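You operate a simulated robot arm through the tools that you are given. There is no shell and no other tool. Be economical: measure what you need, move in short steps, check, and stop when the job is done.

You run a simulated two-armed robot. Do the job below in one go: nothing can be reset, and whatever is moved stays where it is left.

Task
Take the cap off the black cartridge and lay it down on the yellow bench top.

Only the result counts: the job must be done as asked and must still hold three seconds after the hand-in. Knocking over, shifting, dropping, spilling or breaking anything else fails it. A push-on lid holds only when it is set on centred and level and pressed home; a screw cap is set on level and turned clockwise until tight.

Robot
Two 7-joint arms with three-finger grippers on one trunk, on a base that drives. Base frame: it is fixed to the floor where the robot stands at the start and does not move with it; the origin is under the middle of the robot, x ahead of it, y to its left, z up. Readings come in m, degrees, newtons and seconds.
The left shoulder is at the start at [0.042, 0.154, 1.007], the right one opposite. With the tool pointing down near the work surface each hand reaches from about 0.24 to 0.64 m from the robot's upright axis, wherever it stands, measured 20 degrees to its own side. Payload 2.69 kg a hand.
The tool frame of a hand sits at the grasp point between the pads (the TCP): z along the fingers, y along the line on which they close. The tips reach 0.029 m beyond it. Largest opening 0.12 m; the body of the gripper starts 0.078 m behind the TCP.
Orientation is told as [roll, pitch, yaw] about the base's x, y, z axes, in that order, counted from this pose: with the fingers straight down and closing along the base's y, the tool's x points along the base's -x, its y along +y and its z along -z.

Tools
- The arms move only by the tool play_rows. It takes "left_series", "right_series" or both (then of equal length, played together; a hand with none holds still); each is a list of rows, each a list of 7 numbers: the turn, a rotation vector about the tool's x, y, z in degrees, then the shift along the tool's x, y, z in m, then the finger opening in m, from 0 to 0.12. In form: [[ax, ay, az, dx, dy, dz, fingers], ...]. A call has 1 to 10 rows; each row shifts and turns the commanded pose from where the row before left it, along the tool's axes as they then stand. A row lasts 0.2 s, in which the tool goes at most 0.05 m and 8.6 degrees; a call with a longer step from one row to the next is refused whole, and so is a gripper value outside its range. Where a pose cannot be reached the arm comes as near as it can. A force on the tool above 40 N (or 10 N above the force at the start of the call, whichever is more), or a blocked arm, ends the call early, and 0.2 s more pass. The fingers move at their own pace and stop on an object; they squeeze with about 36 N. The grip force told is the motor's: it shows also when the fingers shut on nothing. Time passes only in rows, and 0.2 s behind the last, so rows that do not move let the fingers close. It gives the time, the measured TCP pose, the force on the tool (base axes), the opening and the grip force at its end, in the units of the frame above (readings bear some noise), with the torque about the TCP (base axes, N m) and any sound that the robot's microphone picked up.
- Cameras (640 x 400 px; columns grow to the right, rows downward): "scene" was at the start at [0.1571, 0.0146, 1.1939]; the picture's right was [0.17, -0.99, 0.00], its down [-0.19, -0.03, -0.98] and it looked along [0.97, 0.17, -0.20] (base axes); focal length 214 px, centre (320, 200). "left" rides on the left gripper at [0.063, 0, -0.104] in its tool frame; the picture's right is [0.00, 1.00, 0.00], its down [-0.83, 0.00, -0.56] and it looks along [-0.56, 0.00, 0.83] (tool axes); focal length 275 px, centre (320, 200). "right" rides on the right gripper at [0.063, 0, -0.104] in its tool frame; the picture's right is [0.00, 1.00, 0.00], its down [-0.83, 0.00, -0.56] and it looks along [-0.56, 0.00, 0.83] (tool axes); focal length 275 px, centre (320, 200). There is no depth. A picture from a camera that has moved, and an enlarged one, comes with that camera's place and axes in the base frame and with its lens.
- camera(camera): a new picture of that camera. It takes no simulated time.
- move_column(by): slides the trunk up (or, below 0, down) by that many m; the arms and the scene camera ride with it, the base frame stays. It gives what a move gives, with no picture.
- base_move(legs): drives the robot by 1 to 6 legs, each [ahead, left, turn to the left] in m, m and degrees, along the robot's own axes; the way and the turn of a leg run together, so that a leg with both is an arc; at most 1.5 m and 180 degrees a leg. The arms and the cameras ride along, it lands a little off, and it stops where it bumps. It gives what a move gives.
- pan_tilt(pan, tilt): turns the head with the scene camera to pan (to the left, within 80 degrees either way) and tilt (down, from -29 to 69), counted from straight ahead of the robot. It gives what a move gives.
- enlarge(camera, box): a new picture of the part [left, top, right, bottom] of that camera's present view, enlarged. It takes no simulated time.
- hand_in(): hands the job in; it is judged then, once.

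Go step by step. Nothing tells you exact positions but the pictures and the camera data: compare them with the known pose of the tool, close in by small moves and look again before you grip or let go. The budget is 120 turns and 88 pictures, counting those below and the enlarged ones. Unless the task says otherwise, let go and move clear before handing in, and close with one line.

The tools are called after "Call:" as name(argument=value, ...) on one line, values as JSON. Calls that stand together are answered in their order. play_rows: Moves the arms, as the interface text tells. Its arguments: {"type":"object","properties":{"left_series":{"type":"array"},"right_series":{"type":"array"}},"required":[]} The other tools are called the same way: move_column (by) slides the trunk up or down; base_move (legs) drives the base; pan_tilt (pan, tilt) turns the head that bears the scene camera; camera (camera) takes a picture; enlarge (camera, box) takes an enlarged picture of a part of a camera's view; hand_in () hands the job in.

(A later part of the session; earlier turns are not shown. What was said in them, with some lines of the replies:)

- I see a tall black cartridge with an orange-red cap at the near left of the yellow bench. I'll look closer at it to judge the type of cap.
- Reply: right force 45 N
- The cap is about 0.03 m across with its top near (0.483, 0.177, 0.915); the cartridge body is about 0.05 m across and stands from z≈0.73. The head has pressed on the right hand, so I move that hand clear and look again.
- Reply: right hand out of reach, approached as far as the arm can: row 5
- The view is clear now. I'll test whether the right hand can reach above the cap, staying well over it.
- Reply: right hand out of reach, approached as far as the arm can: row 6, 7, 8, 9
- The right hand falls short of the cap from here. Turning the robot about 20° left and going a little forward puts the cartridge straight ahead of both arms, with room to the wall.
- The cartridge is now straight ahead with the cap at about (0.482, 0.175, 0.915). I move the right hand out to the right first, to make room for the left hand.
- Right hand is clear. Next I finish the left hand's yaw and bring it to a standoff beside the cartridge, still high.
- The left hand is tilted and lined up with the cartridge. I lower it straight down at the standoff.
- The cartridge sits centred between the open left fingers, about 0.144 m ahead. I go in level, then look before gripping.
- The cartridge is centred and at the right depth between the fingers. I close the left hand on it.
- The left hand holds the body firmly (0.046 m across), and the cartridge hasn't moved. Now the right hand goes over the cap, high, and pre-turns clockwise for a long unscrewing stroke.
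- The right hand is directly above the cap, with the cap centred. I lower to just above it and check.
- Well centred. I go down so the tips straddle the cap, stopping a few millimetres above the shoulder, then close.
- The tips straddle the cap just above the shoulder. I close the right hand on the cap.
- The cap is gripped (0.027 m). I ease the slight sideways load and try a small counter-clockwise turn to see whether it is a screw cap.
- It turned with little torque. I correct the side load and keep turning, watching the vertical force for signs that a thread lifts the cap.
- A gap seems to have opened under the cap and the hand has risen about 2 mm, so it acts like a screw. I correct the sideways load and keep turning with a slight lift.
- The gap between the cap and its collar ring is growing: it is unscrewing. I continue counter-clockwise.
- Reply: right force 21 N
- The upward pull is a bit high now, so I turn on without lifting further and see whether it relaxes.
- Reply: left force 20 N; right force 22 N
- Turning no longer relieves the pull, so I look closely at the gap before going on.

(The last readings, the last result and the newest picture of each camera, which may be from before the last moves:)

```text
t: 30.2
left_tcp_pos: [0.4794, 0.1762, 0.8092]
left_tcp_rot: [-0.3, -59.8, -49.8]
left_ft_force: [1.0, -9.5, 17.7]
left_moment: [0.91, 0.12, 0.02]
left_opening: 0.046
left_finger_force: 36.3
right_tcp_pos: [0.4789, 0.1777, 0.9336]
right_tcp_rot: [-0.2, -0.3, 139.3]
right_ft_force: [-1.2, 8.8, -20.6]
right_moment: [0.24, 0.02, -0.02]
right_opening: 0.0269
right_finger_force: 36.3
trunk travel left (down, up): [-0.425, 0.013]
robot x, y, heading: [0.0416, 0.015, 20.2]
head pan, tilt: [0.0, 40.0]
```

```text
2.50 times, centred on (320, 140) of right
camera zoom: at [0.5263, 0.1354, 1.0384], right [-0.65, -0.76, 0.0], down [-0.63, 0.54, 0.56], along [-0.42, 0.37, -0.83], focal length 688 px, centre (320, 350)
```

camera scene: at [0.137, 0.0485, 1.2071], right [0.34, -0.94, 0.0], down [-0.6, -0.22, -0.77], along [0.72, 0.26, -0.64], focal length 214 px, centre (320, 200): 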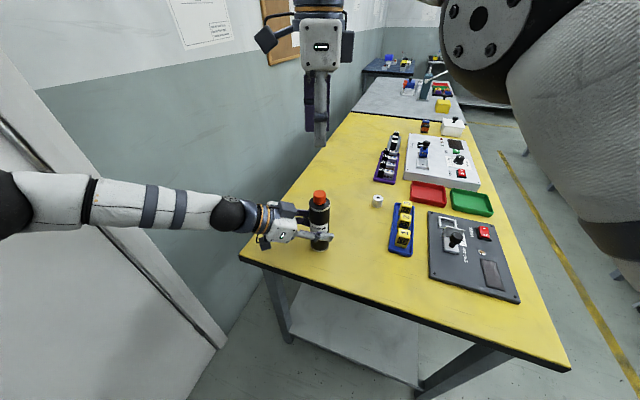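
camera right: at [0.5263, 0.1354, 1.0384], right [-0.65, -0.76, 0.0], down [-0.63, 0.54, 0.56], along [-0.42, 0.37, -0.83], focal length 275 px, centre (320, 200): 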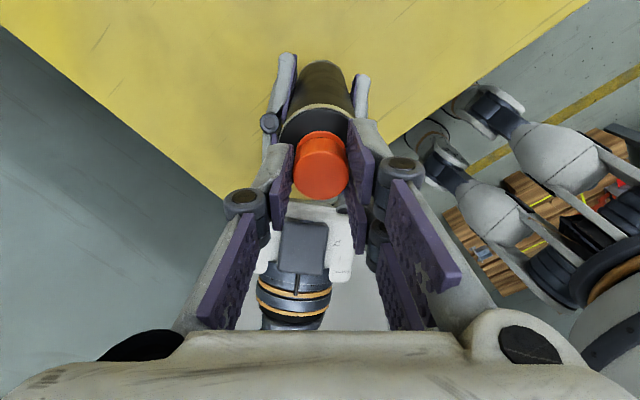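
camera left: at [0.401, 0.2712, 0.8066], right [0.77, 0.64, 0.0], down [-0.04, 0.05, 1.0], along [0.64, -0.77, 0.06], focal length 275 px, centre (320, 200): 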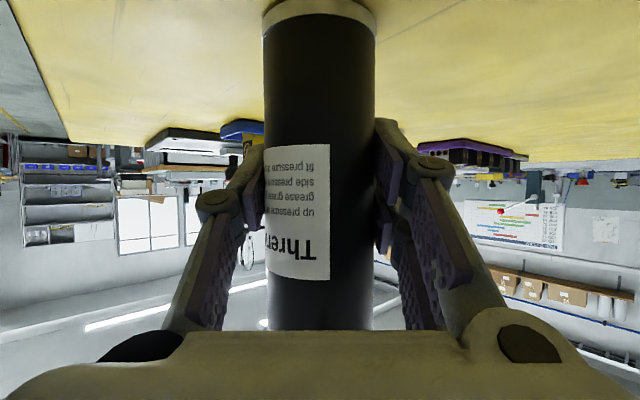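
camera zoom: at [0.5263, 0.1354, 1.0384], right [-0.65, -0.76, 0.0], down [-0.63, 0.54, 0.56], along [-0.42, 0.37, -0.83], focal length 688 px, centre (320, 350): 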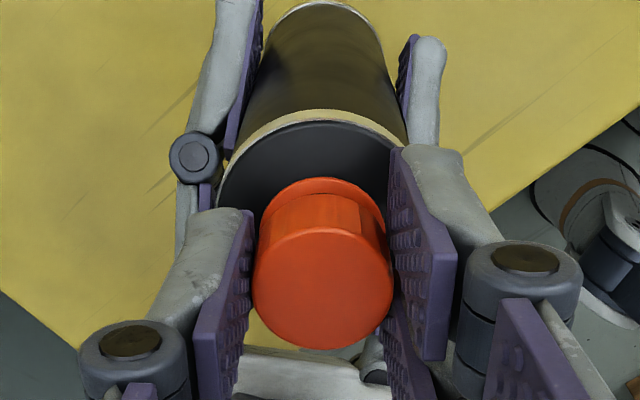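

It's unclear whether the cap rose or the pads slid. I relax the pull, open the fingers a little and look at the bare cap.

Call:
play_rows(right_series=[[0, 0, 0, 0, 0, 0.002, 0.01], [0, 0, 0, 0, 0, 0, 0.01]])

Call:
play_rows(right_series=[[0, 0, 0, 0, 0, 0, 0.055], [0, 0, 0, 0, 0, 0, 0.055], [0, 0, 0, 0, 0, -0.045, 0.055], [0, 0, 0, 0, 0, -0.015, 0.055]])

Call:
enlarge(camera="scene", box=[280, 160, 360, 220])

```text
t: 30.8
left_tcp_pos: [0.4789, 0.1775, 0.8084]
left_tcp_rot: [-0.3, -59.8, -49.7]
left_ft_force: [2.4, -8.3, 12.0]
left_moment: [0.52, 0.12, 0.01]
left_opening: 0.046
left_finger_force: 35.5
right_tcp_pos: [0.4781, 0.1776, 0.9314]
right_tcp_rot: [-0.1, -0.3, 139.2]
right_ft_force: [-2.3, 7.0, -13.7]
right_moment: [0.42, 0.11, -0.01]
right_opening: 0.0266
right_finger_force: 36.2
trunk travel left (down, up): [-0.425, 0.013]
robot x, y, heading: [0.0365, 0.0114, 20.1]
head pan, tilt: [0.0, 40.0]
```

```text
t: 31.8
left_tcp_pos: [0.4786, 0.1783, 0.8084]
left_tcp_rot: [-0.3, -59.8, -49.6]
left_ft_force: [-0.2, 3.4, 5.0]
left_moment: [0.34, 0.12, -0.07]
left_opening: 0.0463
left_finger_force: 36.0
right_tcp_pos: [0.4775, 0.1764, 0.9924]
right_tcp_rot: [0.0, -0.1, 139.1]
right_ft_force: [0.1, 0.1, -0.3]
right_moment: [0.01, -0.01, -0.01]
right_opening: 0.0549
right_finger_force: 0.1
trunk travel left (down, up): [-0.425, 0.013]
robot x, y, heading: [0.0371, 0.0138, 19.9]
head pan, tilt: [0.0, 40.0]
```

```text
6.67 times, centred on (320, 190) of scene
camera zoom: at [0.1368, 0.0486, 1.2071], right [0.34, -0.94, 0.0], down [-0.6, -0.22, -0.77], along [0.72, 0.26, -0.64], focal length 1430 px, centre (320, 267)
```

zoom: 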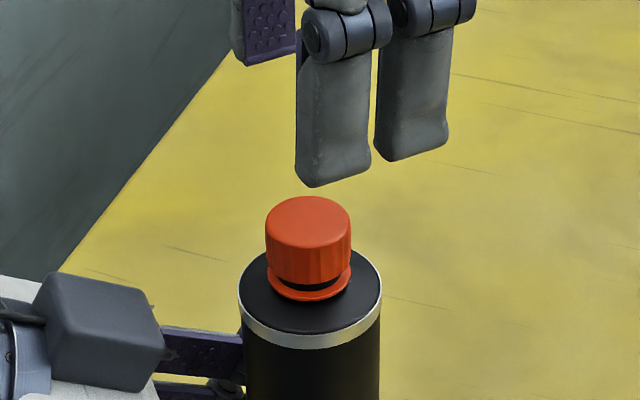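

The cap has risen about 2.7 mm above its collar after about 200°: a screw with roughly 4–5 mm pitch. I wind the right hand back for a second stroke.

Call:
play_rows(right_series=[[0, 0, 8.5, 0, 0, 0, 0.055], [0, 0, 8.5, 0, 0, 0, 0.055], [0, 0, 8.5, 0, 0, 0, 0.055], [0, 0, 8.5, 0, 0, 0, 0.055], [0, 0, 8.5, 0, 0, 0, 0.055], [0, 0, 8.5, 0, 0, 0, 0.055], [0, 0, 8.5, 0, 0, 0, 0.055], [0, 0, 8.5, 0, 0, 0, 0.055], [0, 0, 8.5, 0, 0, 0, 0.055], [0, 0, 8.5, 0, 0, 0, 0.055]])

Call:
play_rows(right_series=[[0, 0, 8.5, 0, 0, 0, 0.055], [0, 0, 8.5, 0, 0, 0, 0.055], [0, 0, 8.5, 0, 0, 0, 0.055], [0, 0, 8.5, 0, 0, 0, 0.055], [0, 0, 8.5, 0, 0, 0, 0.055], [0, 0, 8.5, 0, 0, 0, 0.055], [0, 0, 8.5, 0, 0, 0, 0.055], [0, 0, 8.5, 0, 0, 0, 0.055], [0, 0, 8.5, 0, 0, 0, 0.055], [0, 0, 8.5, 0, 0, 0, 0.055]])

Call:
play_rows(right_series=[[0, 0, 8.5, 0, 0, 0, 0.055], [0, 0, 8.5, 0, 0, 0, 0.055], [0, 0, 8.5, 0, 0, 0, 0.055], [0, 0, 8.5, 0, 0, 0, 0.055]])

Call:
camera(camera="right")

```text
t: 34.0
left_tcp_pos: [0.4789, 0.1771, 0.8081]
left_tcp_rot: [-0.2, -59.8, -49.7]
left_ft_force: [-0.1, 0.7, -0.3]
left_moment: [0.05, -0.02, 0.03]
left_opening: 0.046
left_finger_force: 35.6
right_tcp_pos: [0.4799, 0.1767, 0.9917]
right_tcp_rot: [0.1, -0.1, 54.0]
right_ft_force: [-0.2, 0.5, 0.8]
right_moment: [0.01, -0.01, 0.0]
right_opening: 0.0552
right_finger_force: 0.1
trunk travel left (down, up): [-0.425, 0.013]
robot x, y, heading: [0.0395, 0.016, 20.1]
head pan, tilt: [0.0, 40.0]
```

```text
t: 36.2
left_tcp_pos: [0.4786, 0.1769, 0.8089]
left_tcp_rot: [-0.3, -59.8, -49.7]
left_ft_force: [-0.4, -0.1, 0.9]
left_moment: [-0.01, -0.01, 0.0]
left_opening: 0.046
left_finger_force: 36.6
right_tcp_pos: [0.4793, 0.177, 0.9916]
right_tcp_rot: [0.2, 0.1, -31.1]
right_ft_force: [0.4, -0.2, 1.2]
right_moment: [0.0, 0.01, -0.04]
right_opening: 0.0548
right_finger_force: 0.0
trunk travel left (down, up): [-0.425, 0.013]
robot x, y, heading: [0.0412, 0.0169, 20.1]
head pan, tilt: [0.0, 40.0]
```

```text
t: 37.2
left_tcp_pos: [0.4784, 0.1775, 0.8081]
left_tcp_rot: [-0.3, -59.8, -49.6]
left_ft_force: [-0.3, 0.1, 0.3]
left_moment: [0.0, 0.03, 0.02]
left_opening: 0.046
left_finger_force: 35.8
right_tcp_pos: [0.4787, 0.1768, 0.9928]
right_tcp_rot: [0.1, 0.2, -65.1]
right_ft_force: [-0.6, -0.2, 1.1]
right_moment: [0.0, -0.02, 0.01]
right_opening: 0.0551
right_finger_force: 0.0
trunk travel left (down, up): [-0.425, 0.013]
robot x, y, heading: [0.0391, 0.018, 20.0]
head pan, tilt: [0.0, 40.0]
```

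```text
51 pictures are left
camera right: at [0.4517, 0.2332, 1.0974], right [0.9, 0.43, 0.0], down [0.35, -0.75, 0.55], along [0.24, -0.5, -0.83], focal length 275 px, centre (320, 200)
```

right: 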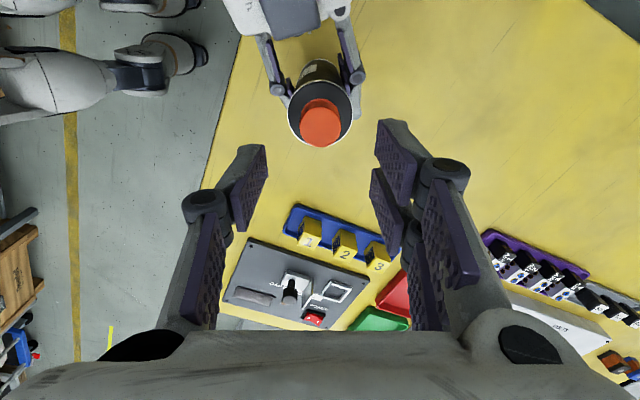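

Still centred. I go down again, grip, and turn with a lift matched to the pitch.

Call:
play_rows(right_series=[[0, 0, 0, 0, 0, 0.045, 0.055], [0, 0, 0, 0, 0, 0.017, 0.055], [0, 0, 0, 0, 0, 0, 0.055], [0, 0, 0, 0, 0, 0, 0.03], [0, 0, 0, 0, 0, 0, 0.02], [0, 0, 0, 0, 0, 0, 0.01]])

Call:
play_rows(right_series=[[0, 0, -8.5, 0, 0, -0.0001, 0.01], [0, 0, -8.5, 0, 0, -0.0001, 0.01], [0, 0, -8.5, 0, 0, -0.0001, 0.01], [0, 0, -8.5, 0, 0, -0.0001, 0.01], [0, 0, -8.5, 0, 0, -0.0001, 0.01], [0, 0, -8.5, 0, 0, -0.0001, 0.01], [0, 0, -8.5, 0, 0, -0.0001, 0.01], [0, 0, -8.5, 0, 0, -0.0001, 0.01], [0, 0, -8.5, 0, 0, -0.0001, 0.01], [0, 0, -8.5, 0, 0, -0.0001, 0.01]])

Call:
enlarge(camera="scene", box=[280, 160, 360, 220])

```text
t: 38.6
left_tcp_pos: [0.4775, 0.1765, 0.8076]
left_tcp_rot: [-0.4, -59.8, -49.7]
left_ft_force: [-2.5, -0.4, -0.2]
left_moment: [-0.03, -0.08, 0.04]
left_opening: 0.0461
left_finger_force: 35.5
right_tcp_pos: [0.4794, 0.179, 0.9294]
right_tcp_rot: [0.2, 0.2, -65.0]
right_ft_force: [1.5, 1.0, 0.5]
right_moment: [0.09, -0.15, 0.02]
right_opening: 0.0267
right_finger_force: 36.5
trunk travel left (down, up): [-0.425, 0.013]
robot x, y, heading: [0.0375, 0.0145, 20.1]
head pan, tilt: [0.0, 40.0]
```

```text
t: 40.8
left_tcp_pos: [0.4797, 0.178, 0.8077]
left_tcp_rot: [-0.3, -59.8, -49.6]
left_ft_force: [-0.4, -0.2, -0.2]
left_moment: [0.12, -0.04, 0.01]
left_opening: 0.0458
left_finger_force: 36.1
right_tcp_pos: [0.4784, 0.1769, 0.9308]
right_tcp_rot: [0.1, 0.0, 20.4]
right_ft_force: [0.8, 1.2, -1.5]
right_moment: [0.01, 0.0, 0.0]
right_opening: 0.0262
right_finger_force: 35.9
trunk travel left (down, up): [-0.425, 0.013]
robot x, y, heading: [0.0356, 0.0144, 20.1]
head pan, tilt: [0.0, 40.0]
```

```text
6.67 times, centred on (320, 190) of scene
camera zoom: at [0.1373, 0.0485, 1.207], right [0.34, -0.94, 0.0], down [-0.6, -0.22, -0.77], along [0.72, 0.26, -0.64], focal length 1430 px, centre (320, 267)
```

zoom: 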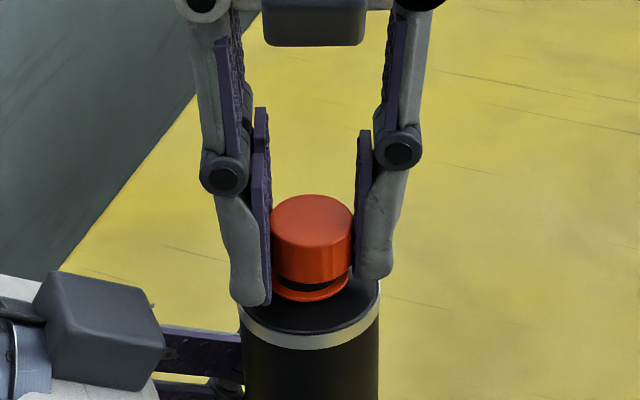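

Forces are low and the gap keeps growing. I continue the stroke.

Call:
play_rows(right_series=[[0, 0, -8.5, 0, 0, -0.0001, 0.01], [0, 0, -8.5, 0, 0, -0.0001, 0.01], [0, 0, -8.5, 0, 0, -0.0001, 0.01], [0, 0, -8.5, 0, 0, -0.0001, 0.01], [0, 0, -8.5, 0, 0, -0.0001, 0.01], [0, 0, -8.5, 0, 0, -0.0001, 0.01], [0, 0, -8.5, 0, 0, -0.0001, 0.01], [0, 0, -8.5, 0, 0, -0.0001, 0.01], [0, 0, -8.5, 0, 0, -0.0001, 0.01], [0, 0, -8.5, 0, 0, -0.0001, 0.01]])

Call:
play_rows(right_series=[[0, 0, -8.5, 0, 0, -0.0001, 0.01], [0, 0, -8.5, 0, 0, -0.0001, 0.01], [0, 0, -8.5, 0, 0, -0.0001, 0.01], [0, 0, -8.5, 0, 0, -0.0001, 0.01]])

Call:
camera(camera="right")

```text
t: 43.0
left_tcp_pos: [0.4793, 0.1772, 0.8075]
left_tcp_rot: [-0.3, -59.8, -49.7]
left_ft_force: [-0.2, -6.9, -0.4]
left_moment: [0.68, 0.0, 0.07]
left_opening: 0.046
left_finger_force: 35.8
right_tcp_pos: [0.4792, 0.1766, 0.932]
right_tcp_rot: [0.1, -0.1, 105.3]
right_ft_force: [0.3, 6.9, 0.6]
right_moment: [0.15, 0.04, -0.01]
right_opening: 0.0261
right_finger_force: 35.6
trunk travel left (down, up): [-0.425, 0.013]
robot x, y, heading: [0.0414, 0.0121, 20.0]
head pan, tilt: [0.0, 40.0]
```

```text
t: 44.0
left_tcp_pos: [0.4796, 0.1779, 0.8071]
left_tcp_rot: [-0.3, -59.7, -49.6]
left_ft_force: [0.0, -1.8, -0.5]
left_moment: [0.19, 0.01, -0.01]
left_opening: 0.0461
left_finger_force: 36.6
right_tcp_pos: [0.4775, 0.1794, 0.9327]
right_tcp_rot: [-0.1, -0.1, 139.1]
right_ft_force: [-0.1, 1.7, -0.5]
right_moment: [0.0, 0.03, -0.03]
right_opening: 0.0262
right_finger_force: 36.1
trunk travel left (down, up): [-0.425, 0.013]
robot x, y, heading: [0.0391, 0.01, 19.8]
head pan, tilt: [0.0, 40.0]
```

```text
49 pictures are left
camera right: at [0.5256, 0.1362, 1.0364], right [-0.65, -0.76, 0.0], down [-0.63, 0.54, 0.56], along [-0.42, 0.36, -0.83], focal length 275 px, centre (320, 200)
```

right: 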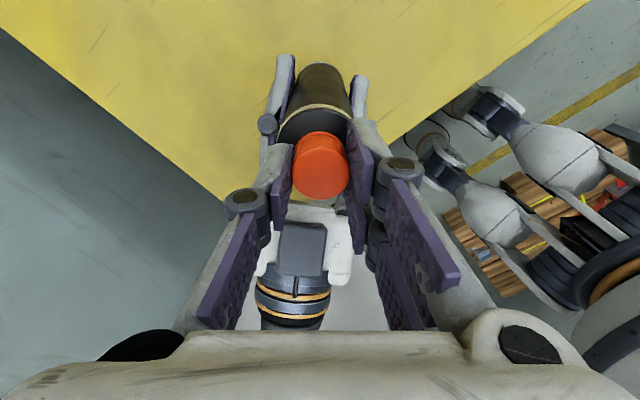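

I test with a gentle 2 mm lift whether the thread has let go.

Call:
play_rows(right_series=[[0, 0, 0, 0, 0, -0.001, 0.01], [0, 0, 0, 0, 0, -0.001, 0.01], [0, 0, 0, 0, 0, 0, 0.01]])

Call:
enlarge(camera="right", box=[260, 60, 380, 220])

```text
t: 44.8
left_tcp_pos: [0.4786, 0.1777, 0.808]
left_tcp_rot: [-0.3, -59.9, -49.8]
left_ft_force: [-1.0, 0.3, 0.9]
left_moment: [0.01, 0.0, -0.01]
left_opening: 0.0465
left_finger_force: 36.1
right_tcp_pos: [0.4785, 0.177, 0.9323]
right_tcp_rot: [-0.1, -0.2, 139.1]
right_ft_force: [-0.6, -0.2, -0.5]
right_moment: [0.03, -0.02, -0.03]
right_opening: 0.026
right_finger_force: 36.3
trunk travel left (down, up): [-0.425, 0.013]
robot x, y, heading: [0.0386, 0.017, 19.8]
head pan, tilt: [0.0, 40.0]
```

```text
2.50 times, centred on (320, 140) of right
camera zoom: at [0.5253, 0.1363, 1.0383], right [-0.65, -0.76, 0.0], down [-0.63, 0.54, 0.56], along [-0.42, 0.36, -0.83], focal length 688 px, centre (320, 350)
```

zoom: 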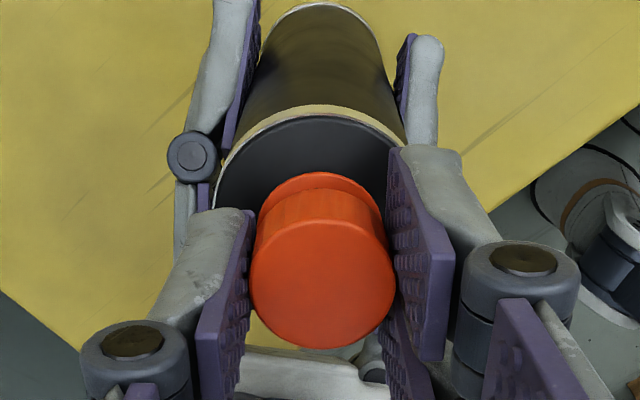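

There is no resistance: the cap seems free. I lift it clear in small steps.

Call:
play_rows(right_series=[[0, 0, 0, 0, 0, -0.003, 0.01], [0, 0, 0, 0, 0, -0.005, 0.01], [0, 0, 0, 0, 0, -0.01, 0.01], [0, 0, 0, 0, 0, -0.02, 0.01], [0, 0, 0, 0, 0, -0.03, 0.01]])

Call:
enlarge(camera="scene", box=[240, 130, 400, 250])

```text
t: 46.0
left_tcp_pos: [0.4784, 0.1771, 0.8082]
left_tcp_rot: [-0.2, -59.8, -49.8]
left_ft_force: [-0.4, 0.6, -0.4]
left_moment: [-0.01, 0.01, 0.01]
left_opening: 0.0462
left_finger_force: 35.7
right_tcp_pos: [0.4798, 0.1772, 1.0029]
right_tcp_rot: [-0.1, -0.2, 139.1]
right_ft_force: [0.2, -0.1, 0.0]
right_moment: [0.01, 0.02, 0.01]
right_opening: 0.0262
right_finger_force: 36.1
trunk travel left (down, up): [-0.425, 0.013]
robot x, y, heading: [0.0401, 0.0127, 20.2]
head pan, tilt: [0.0, 40.0]
```

```text
3.33 times, centred on (320, 190) of scene
camera zoom: at [0.137, 0.0485, 1.2071], right [0.34, -0.94, 0.0], down [-0.6, -0.22, -0.77], along [0.72, 0.26, -0.64], focal length 715 px, centre (320, 233)
```

zoom: 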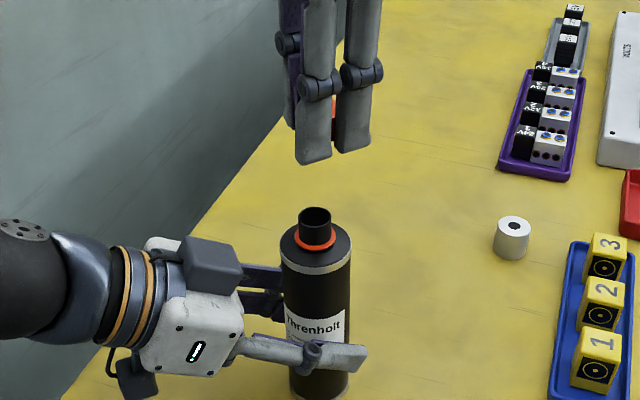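

The cap is off and the open neck with its ring is visible. I carry the cap to the free bench area at about (0.47, 0.06), unwinding the wrist on the way.

Call:
play_rows(right_series=[[0, 0, 0, 0.023, 0.0317, 0, 0.01], [0, 0, 0, 0.023, 0.0317, 0, 0.01], [0, 0, 0, 0.023, 0.0317, 0, 0.01], [0, 0, 8.5, 0, 0, 0, 0.01], [0, 0, 8.5, 0, 0, 0, 0.01], [0, 0, 8.5, 0, 0, 0, 0.01], [0, 0, 8.5, 0, 0, 0, 0.01], [0, 0, 8.5, 0, 0, 0, 0.01], [0, 0, 8.5, 0, 0, 0, 0.01], [0, 0, 8.5, 0, 0, 0, 0.01]])

Call:
play_rows(right_series=[[0, 0, 8.5, 0, 0, 0, 0.01], [0, 0, 8.5, 0, 0, 0, 0.01], [0, 0, 8.5, 0, 0, 0, 0.01], [0, 0, 8.5, 0, 0, 0, 0.01], [0, 0, 8.5, 0, 0, 0, 0.01], [0, 0, 8.5, 0, 0, 0, 0.01]])

Call:
enlarge(camera="scene", box=[260, 100, 420, 260])

Call:
camera(camera="right")

```text
t: 48.2
left_tcp_pos: [0.479, 0.1777, 0.8084]
left_tcp_rot: [-0.4, -59.8, -49.7]
left_ft_force: [0.6, 0.6, 0.7]
left_moment: [0.01, 0.06, -0.01]
left_opening: 0.0462
left_finger_force: 35.7
right_tcp_pos: [0.4682, 0.0589, 1.0011]
right_tcp_rot: [0.1, -0.2, 79.4]
right_ft_force: [0.4, 0.0, -0.2]
right_moment: [-0.02, 0.0, 0.01]
right_opening: 0.026
right_finger_force: 35.6
trunk travel left (down, up): [-0.425, 0.013]
robot x, y, heading: [0.0386, 0.0103, 20.1]
head pan, tilt: [0.0, 40.0]
```

```text
t: 49.6
left_tcp_pos: [0.4778, 0.1767, 0.8083]
left_tcp_rot: [-0.4, -59.9, -49.7]
left_ft_force: [0.2, -0.6, 0.1]
left_moment: [0.0, 0.01, -0.03]
left_opening: 0.0462
left_finger_force: 36.0
right_tcp_pos: [0.4693, 0.0606, 1.0006]
right_tcp_rot: [0.2, -0.1, 28.4]
right_ft_force: [0.3, -0.5, -0.3]
right_moment: [0.02, 0.0, -0.05]
right_opening: 0.0263
right_finger_force: 36.0
trunk travel left (down, up): [-0.425, 0.013]
robot x, y, heading: [0.037, 0.0112, 20.2]
head pan, tilt: [0.0, 40.0]
```

```text
2.50 times, centred on (340, 180) of scene
camera zoom: at [0.1372, 0.0486, 1.207], right [0.34, -0.94, 0.0], down [-0.6, -0.22, -0.77], along [0.72, 0.26, -0.64], focal length 536 px, centre (270, 250)
```

zoom: 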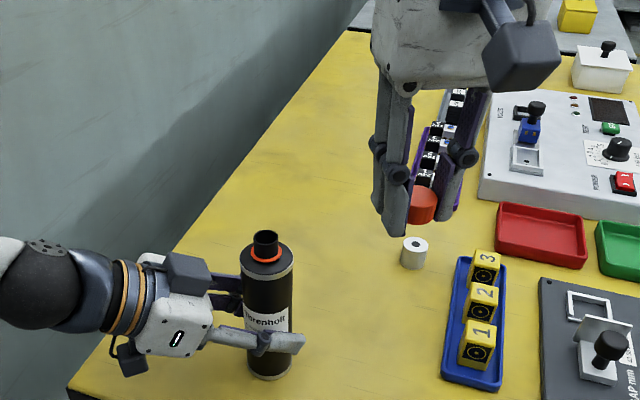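

```text
45 pictures are left
camera right: at [0.4138, 0.0292, 1.1056], right [-0.48, 0.88, 0.0], down [0.73, 0.4, 0.56], along [0.49, 0.27, -0.83], focal length 275 px, centre (320, 200)
```

right: 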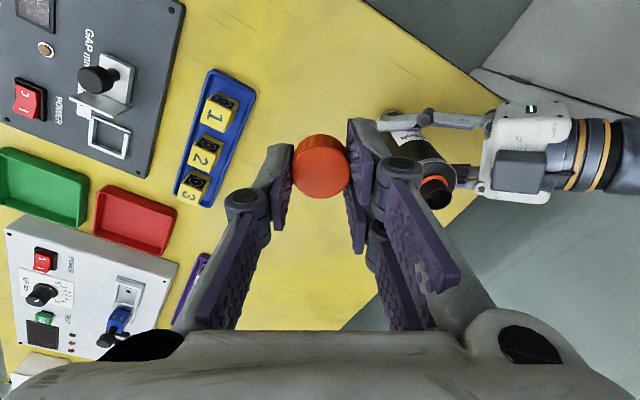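

The cap hangs level in the right hand. I shift a little away from the left hand and lower over the free spot.

Call:
play_rows(right_series=[[0, 0, 0, 0.016, -0.02, 0, 0.01], [0, 0, 0, 0, 0, 0.042, 0.01], [0, 0, 0, 0, 0, 0.042, 0.01], [0, 0, 0, 0, 0, 0.042, 0.01], [0, 0, 0, 0, 0, 0.042, 0.01], [0, 0, 0, 0, 0, 0.037, 0.01]])

Call:
enlarge(camera="scene", box=[290, 180, 400, 270])

Call:
camera(camera="left")

```text
t: 51.0
left_tcp_pos: [0.4786, 0.1775, 0.8081]
left_tcp_rot: [-0.2, -59.9, -49.7]
left_ft_force: [-0.5, -0.2, 0.9]
left_moment: [0.05, 0.02, 0.0]
left_opening: 0.046
left_finger_force: 35.7
right_tcp_pos: [0.4631, 0.0354, 0.7973]
right_tcp_rot: [0.2, 0.0, 28.6]
right_ft_force: [-0.5, 0.1, -0.2]
right_moment: [0.0, 0.02, 0.01]
right_opening: 0.0259
right_finger_force: 36.3
trunk travel left (down, up): [-0.425, 0.013]
robot x, y, heading: [0.0403, 0.014, 20.3]
head pan, tilt: [0.0, 40.0]
```

```text
4.44 times, centred on (345, 225) of scene
camera zoom: at [0.1373, 0.0486, 1.207], right [0.34, -0.94, 0.0], down [-0.6, -0.22, -0.77], along [0.72, 0.26, -0.64], focal length 953 px, centre (209, 89)
```

zoom: 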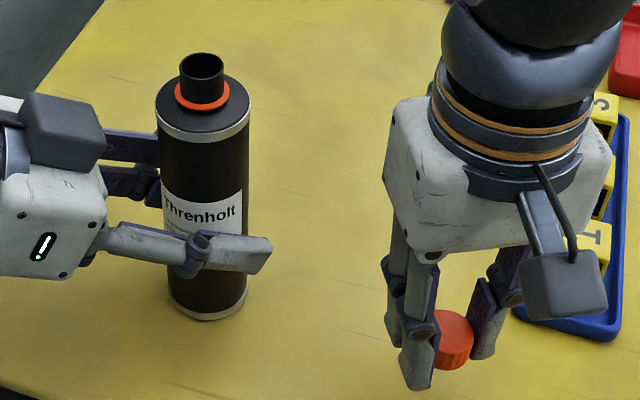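

```text
43 pictures are left
camera left: at [0.401, 0.2711, 0.8063], right [0.77, 0.64, 0.0], down [-0.04, 0.05, 1.0], along [0.64, -0.77, 0.06], focal length 275 px, centre (320, 200)
```

left: 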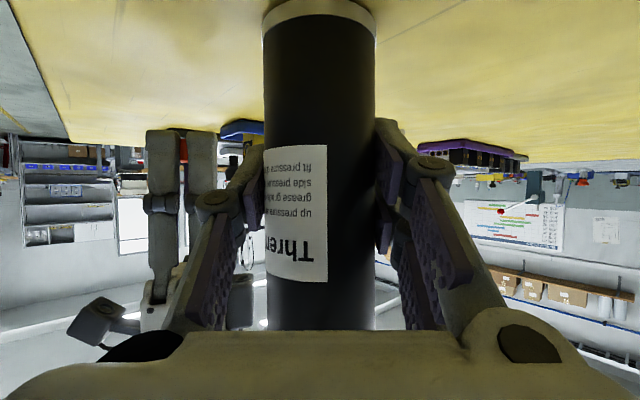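

Clear all round, with about 3–4 cm left to the bench. I lower slowly until the tips touch.

Call:
play_rows(right_series=[[0, 0, 0, 0, 0, 0.006, 0.01], [0, 0, 0, 0, 0, 0.006, 0.01], [0, 0, 0, 0, 0, 0.006, 0.01], [0, 0, 0, 0, 0, 0.004, 0.01], [0, 0, 0, 0, 0, 0.004, 0.01]])

Call:
camera(camera="left")

Call:
enlarge(camera="scene", box=[330, 220, 400, 280])

```text
t: 52.2
left_tcp_pos: [0.4796, 0.1781, 0.8087]
left_tcp_rot: [-0.3, -59.7, -49.7]
left_ft_force: [-0.1, -0.1, -0.1]
left_moment: [0.02, 0.01, 0.0]
left_opening: 0.0461
left_finger_force: 35.9
right_tcp_pos: [0.4645, 0.0374, 0.7718]
right_tcp_rot: [0.2, -0.1, 28.5]
right_ft_force: [0.7, 0.3, 0.2]
right_moment: [0.0, -0.02, 0.01]
right_opening: 0.0262
right_finger_force: 35.9
trunk travel left (down, up): [-0.425, 0.013]
robot x, y, heading: [0.0339, 0.0132, 20.3]
head pan, tilt: [0.0, 40.0]
```

```text
42 pictures are left
camera left: at [0.4009, 0.2711, 0.8063], right [0.77, 0.64, 0.0], down [-0.04, 0.05, 1.0], along [0.64, -0.77, 0.06], focal length 275 px, centre (320, 200)
```

left: 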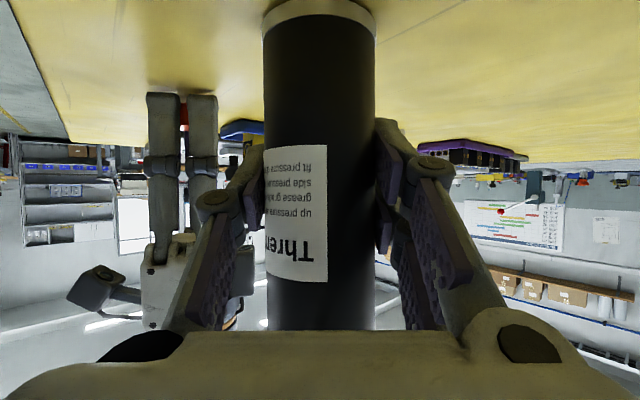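

```text
6.67 times, centred on (365, 250) of scene
camera zoom: at [0.1372, 0.0485, 1.207], right [0.34, -0.94, 0.0], down [-0.6, -0.22, -0.77], along [0.72, 0.26, -0.64], focal length 1430 px, centre (20, -133)
```

zoom: 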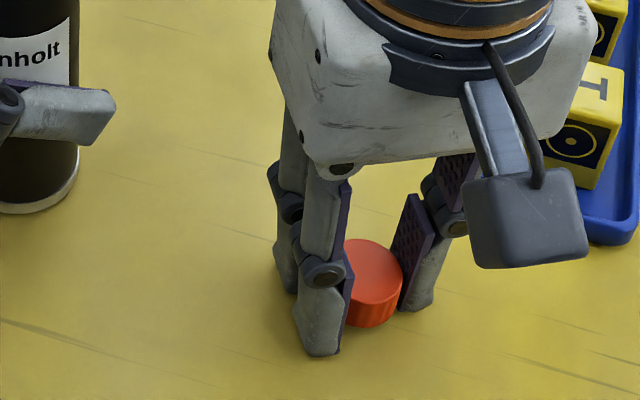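

The tips are close to the bench. I go on in 2 mm steps.

Call:
play_rows(right_series=[[0, 0, 0, 0, 0, 0.002, 0.01], [0, 0, 0, 0, 0, 0.002, 0.01], [0, 0, 0, 0, 0, 0.002, 0.01], [0, 0, 0, 0, 0, 0.002, 0.01]])

Call:
enlarge(camera="left", box=[120, 50, 240, 150])

```text
t: 53.2
left_tcp_pos: [0.4768, 0.177, 0.8091]
left_tcp_rot: [0.1, -59.8, -50.0]
left_ft_force: [0.2, -0.6, -3.7]
left_moment: [0.03, -0.02, 0.02]
left_opening: 0.0462
left_finger_force: 36.3
right_tcp_pos: [0.4643, 0.0369, 0.7688]
right_tcp_rot: [0.1, -0.5, 28.5]
right_ft_force: [-7.6, -3.8, 36.0]
right_moment: [-0.25, 0.76, 0.12]
right_opening: 0.0261
right_finger_force: 35.6
trunk travel left (down, up): [-0.425, 0.013]
robot x, y, heading: [0.0384, 0.0136, 20.1]
head pan, tilt: [0.0, 40.0]
stopped in row 4 (right hand): the force on the tool passed its limit at 42 N (the readings are from after the stop); the commanded pose is now the measured one
```

```text
4.00 times, centred on (180, 100) of left
camera zoom: at [0.3986, 0.2708, 0.8077], right [0.77, 0.64, 0.0], down [-0.04, 0.05, 1.0], along [0.64, -0.77, 0.06], focal length 1101 px, centre (880, 600)
```

zoom: 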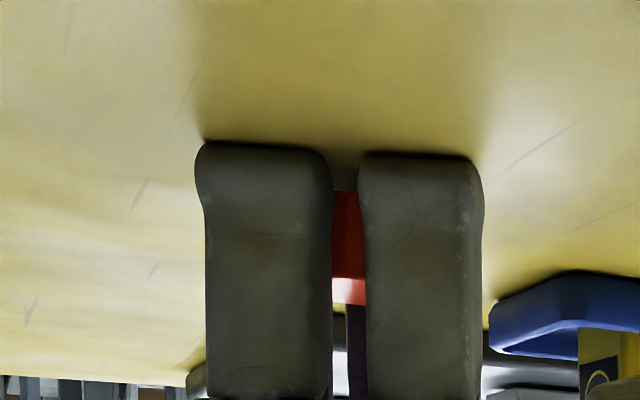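

The tips touch the bench and the cap hangs 1–3 mm above it. I back off about 1 mm to take the load off and open the fingers gently.

Call:
play_rows(right_series=[[0, 0, 0, 0, 0, -0.001, 0.01], [0, 0, 0, 0, 0, 0, 0.024]])

Call:
play_rows(right_series=[[0, 0, 0, 0, 0, 0, 0.03], [0, 0, 0, 0, 0, 0, 0.04], [0, 0, 0, 0, 0, 0, 0.055], [0, 0, 0, 0, 0, 0, 0.055]])

Call:
camera(camera="right")

Call:
enlarge(camera="scene", box=[290, 180, 400, 280])

```text
t: 53.8
left_tcp_pos: [0.4768, 0.1786, 0.8096]
left_tcp_rot: [0.2, -59.9, -50.0]
left_ft_force: [-0.1, 0.5, -2.2]
left_moment: [-0.08, -0.02, -0.04]
left_opening: 0.0462
left_finger_force: 36.2
right_tcp_pos: [0.4647, 0.0366, 0.7675]
right_tcp_rot: [0.2, -0.6, 28.5]
right_ft_force: [-8.7, 2.9, 44.9]
right_moment: [-0.1, 0.87, -0.23]
right_opening: 0.0262
right_finger_force: 35.5
trunk travel left (down, up): [-0.425, 0.013]
robot x, y, heading: [0.0367, 0.0124, 20.0]
head pan, tilt: [0.0, 40.0]
```

```text
t: 54.8
left_tcp_pos: [0.4786, 0.1762, 0.8085]
left_tcp_rot: [-0.2, -59.8, -49.8]
left_ft_force: [-3.3, 2.1, 4.2]
left_moment: [0.29, 0.22, 0.05]
left_opening: 0.0458
left_finger_force: 36.5
right_tcp_pos: [0.4631, 0.034, 0.765]
right_tcp_rot: [0.2, -0.2, 28.6]
right_ft_force: [1.0, 0.1, 7.3]
right_moment: [0.02, 0.01, -0.03]
right_opening: 0.0579
right_finger_force: 0.0
trunk travel left (down, up): [-0.425, 0.013]
robot x, y, heading: [0.0353, 0.0132, 20.2]
head pan, tilt: [0.0, 40.0]
```

```text
39 pictures are left
camera right: at [0.4078, 0.0032, 0.8691], right [-0.48, 0.88, 0.0], down [0.73, 0.4, 0.56], along [0.49, 0.27, -0.83], focal length 275 px, centre (320, 200)
```

right: 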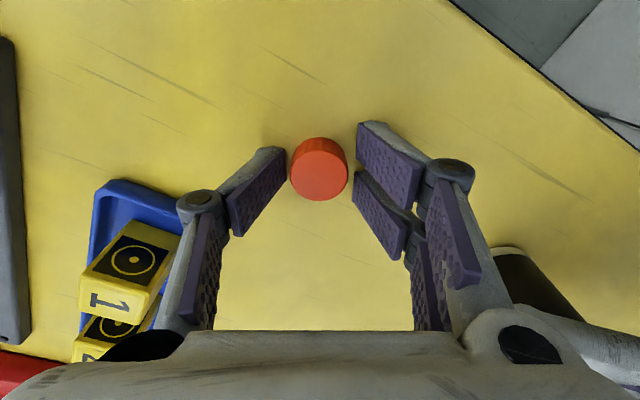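

```text
4.00 times, centred on (345, 230) of scene
camera zoom: at [0.1364, 0.0481, 1.2069], right [0.34, -0.94, 0.0], down [-0.6, -0.22, -0.77], along [0.72, 0.26, -0.64], focal length 858 px, centre (220, 80)
```

zoom: 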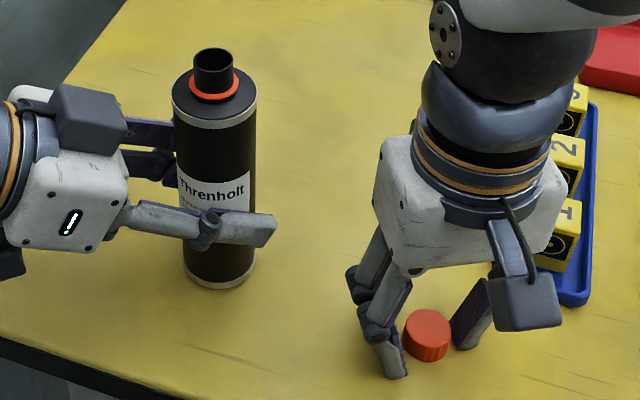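

The cap sits flat on the bench between the open fingers. I lift the right hand straight up.

Call:
play_rows(right_series=[[0, 0, 0, 0, 0, -0.01, 0.055], [0, 0, 0, 0, 0, -0.03, 0.055], [0, 0, 0, 0, 0, -0.045, 0.055], [0, 0, 0, 0, 0, -0.045, 0.055], [0, 0, 0, 0, 0, -0.045, 0.055], [0, 0, 0, 0, 0, -0.045, 0.055]])

Call:
enlarge(camera="scene", box=[280, 170, 420, 290])

Call:
camera(camera="left")

```text
t: 56.2
left_tcp_pos: [0.4784, 0.1777, 0.8089]
left_tcp_rot: [-0.3, -59.9, -49.7]
left_ft_force: [-1.6, 0.7, 3.6]
left_moment: [0.16, 0.12, 0.03]
left_opening: 0.0463
left_finger_force: 35.9
right_tcp_pos: [0.4673, 0.0342, 0.9862]
right_tcp_rot: [0.2, -0.2, 28.6]
right_ft_force: [-0.4, 0.8, 0.0]
right_moment: [0.0, 0.02, 0.03]
right_opening: 0.0552
right_finger_force: 0.2
trunk travel left (down, up): [-0.425, 0.013]
robot x, y, heading: [0.0382, 0.0144, 20.0]
head pan, tilt: [0.0, 40.0]
```

```text
3.33 times, centred on (350, 230) of scene
camera zoom: at [0.1365, 0.0484, 1.2071], right [0.34, -0.94, 0.0], down [-0.6, -0.22, -0.77], along [0.72, 0.26, -0.64], focal length 715 px, centre (220, 100)
```

zoom: 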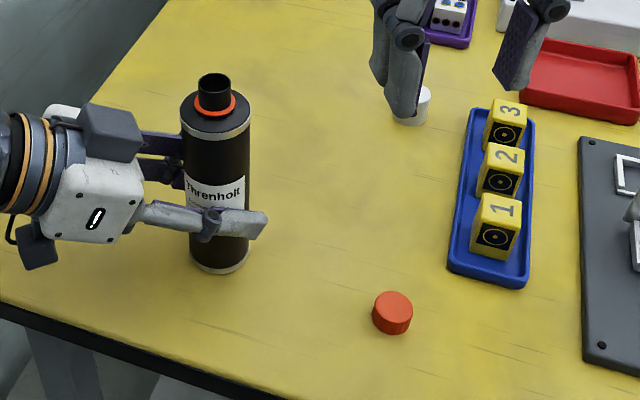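

```text
36 pictures are left
camera left: at [0.4002, 0.2711, 0.8063], right [0.77, 0.64, 0.0], down [-0.04, 0.05, 1.0], along [0.64, -0.77, 0.06], focal length 275 px, centre (320, 200)
```

left: 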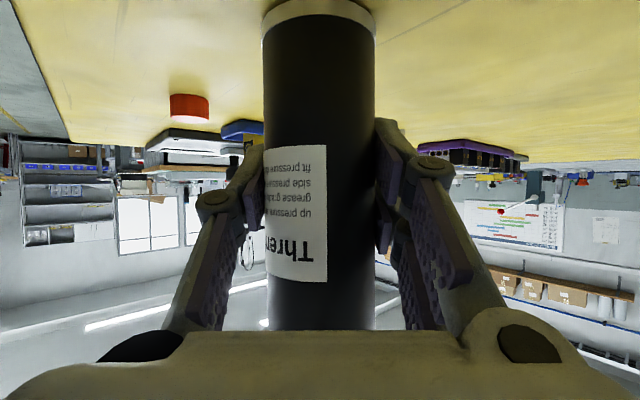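

The cap stands on the bench. Now I open the left hand and back it straight out.

Call:
play_rows(left_series=[[0, 0, 0, 0, 0, 0, 0.046], [0, 0, 0, 0, 0, 0, 0.05], [0, 0, 0, 0, 0, 0, 0.07], [0, 0, 0, 0, 0, 0, 0.1], [0, 0, 0, 0, 0, 0, 0.12], [0, 0, 0, 0, 0, 0, 0.12]])

Call:
camera(camera="left")

Call:
play_rows(left_series=[[0, 0, 0, 0.01, 0, -0.0173, 0.12], [0, 0, 0, 0.018, 0, -0.0312, 0.12], [0, 0, 0, 0.018, 0, -0.0312, 0.12], [0, 0, 0, 0.018, 0, -0.0312, 0.12], [0, 0, 0, 0.018, 0, -0.0312, 0.12]])

Call:
camera(camera="scene")

Call:
camera(camera="left")

```text
t: 57.6
left_tcp_pos: [0.4787, 0.1783, 0.8089]
left_tcp_rot: [-0.2, -59.7, -49.8]
left_ft_force: [-0.4, -0.4, 0.4]
left_moment: [-0.01, -0.01, 0.03]
left_opening: 0.1202
left_finger_force: 0.1
right_tcp_pos: [0.4679, 0.0349, 0.9853]
right_tcp_rot: [0.2, -0.3, 28.5]
right_ft_force: [1.3, -0.2, -0.6]
right_moment: [-0.05, 0.03, 0.01]
right_opening: 0.055
right_finger_force: 0.1
trunk travel left (down, up): [-0.425, 0.013]
robot x, y, heading: [0.035, 0.0126, 20.1]
head pan, tilt: [0.0, 40.0]
```

```text
35 pictures are left
camera left: at [0.4007, 0.2711, 0.8064], right [0.77, 0.64, 0.0], down [-0.04, 0.05, 1.0], along [0.64, -0.77, 0.06], focal length 275 px, centre (320, 200)
```

left: 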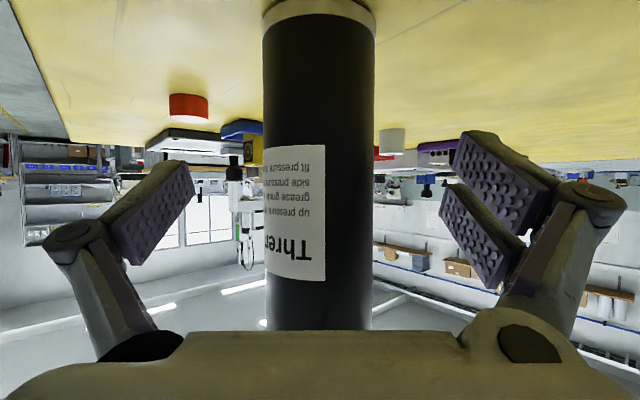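

```text
t: 58.8
left_tcp_pos: [0.3716, 0.3014, 0.8126]
left_tcp_rot: [-0.2, -59.8, -49.9]
left_ft_force: [-1.4, 0.9, 1.0]
left_moment: [-0.02, 0.02, -0.02]
left_opening: 0.1202
left_finger_force: 0.0
right_tcp_pos: [0.467, 0.0356, 0.9875]
right_tcp_rot: [0.2, -0.3, 28.7]
right_ft_force: [-0.1, 0.3, -0.6]
right_moment: [0.03, -0.01, -0.01]
right_opening: 0.0549
right_finger_force: 0.1
trunk travel left (down, up): [-0.425, 0.013]
robot x, y, heading: [0.041, 0.0171, 20.2]
head pan, tilt: [0.0, 40.0]
```

```text
34 pictures are left
camera scene: at [0.1364, 0.0486, 1.2071], right [0.34, -0.94, 0.0], down [-0.6, -0.22, -0.77], along [0.72, 0.26, -0.64], focal length 214 px, centre (320, 200)
```

scene: 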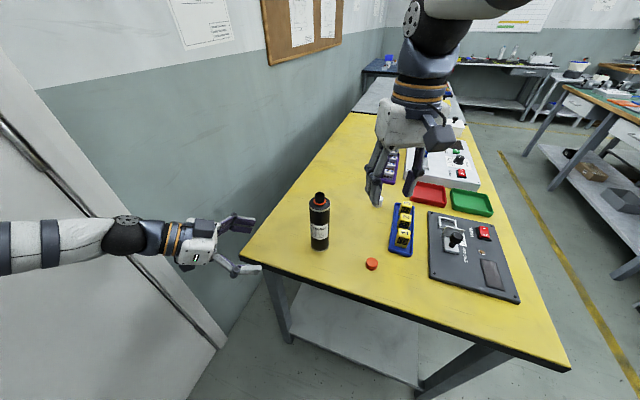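

```text
33 pictures are left
camera left: at [0.2937, 0.3952, 0.8109], right [0.77, 0.64, 0.0], down [-0.04, 0.05, 1.0], along [0.64, -0.77, 0.06], focal length 275 px, centre (320, 200)
```

left: 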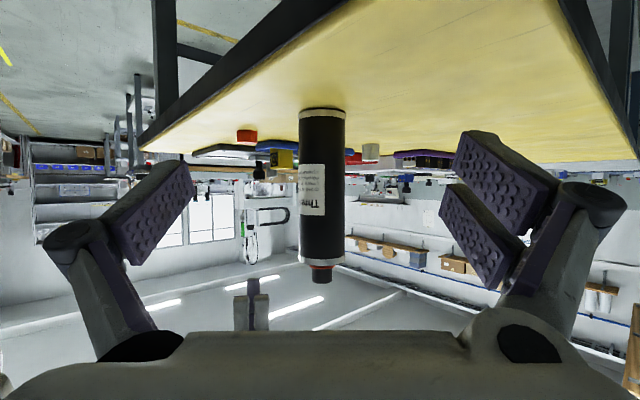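

The cartridge stands upright where it was with its neck open, the cap rests on the yellow bench top, and both hands are clear. I hand the job in.

Call:
hand_in()

```text
The job is handed in.
```

I unscrewed the cap from the black cartridge and laid it on the yellow bench top; the cartridge stands upright in its place, and both hands have let go and moved clear.
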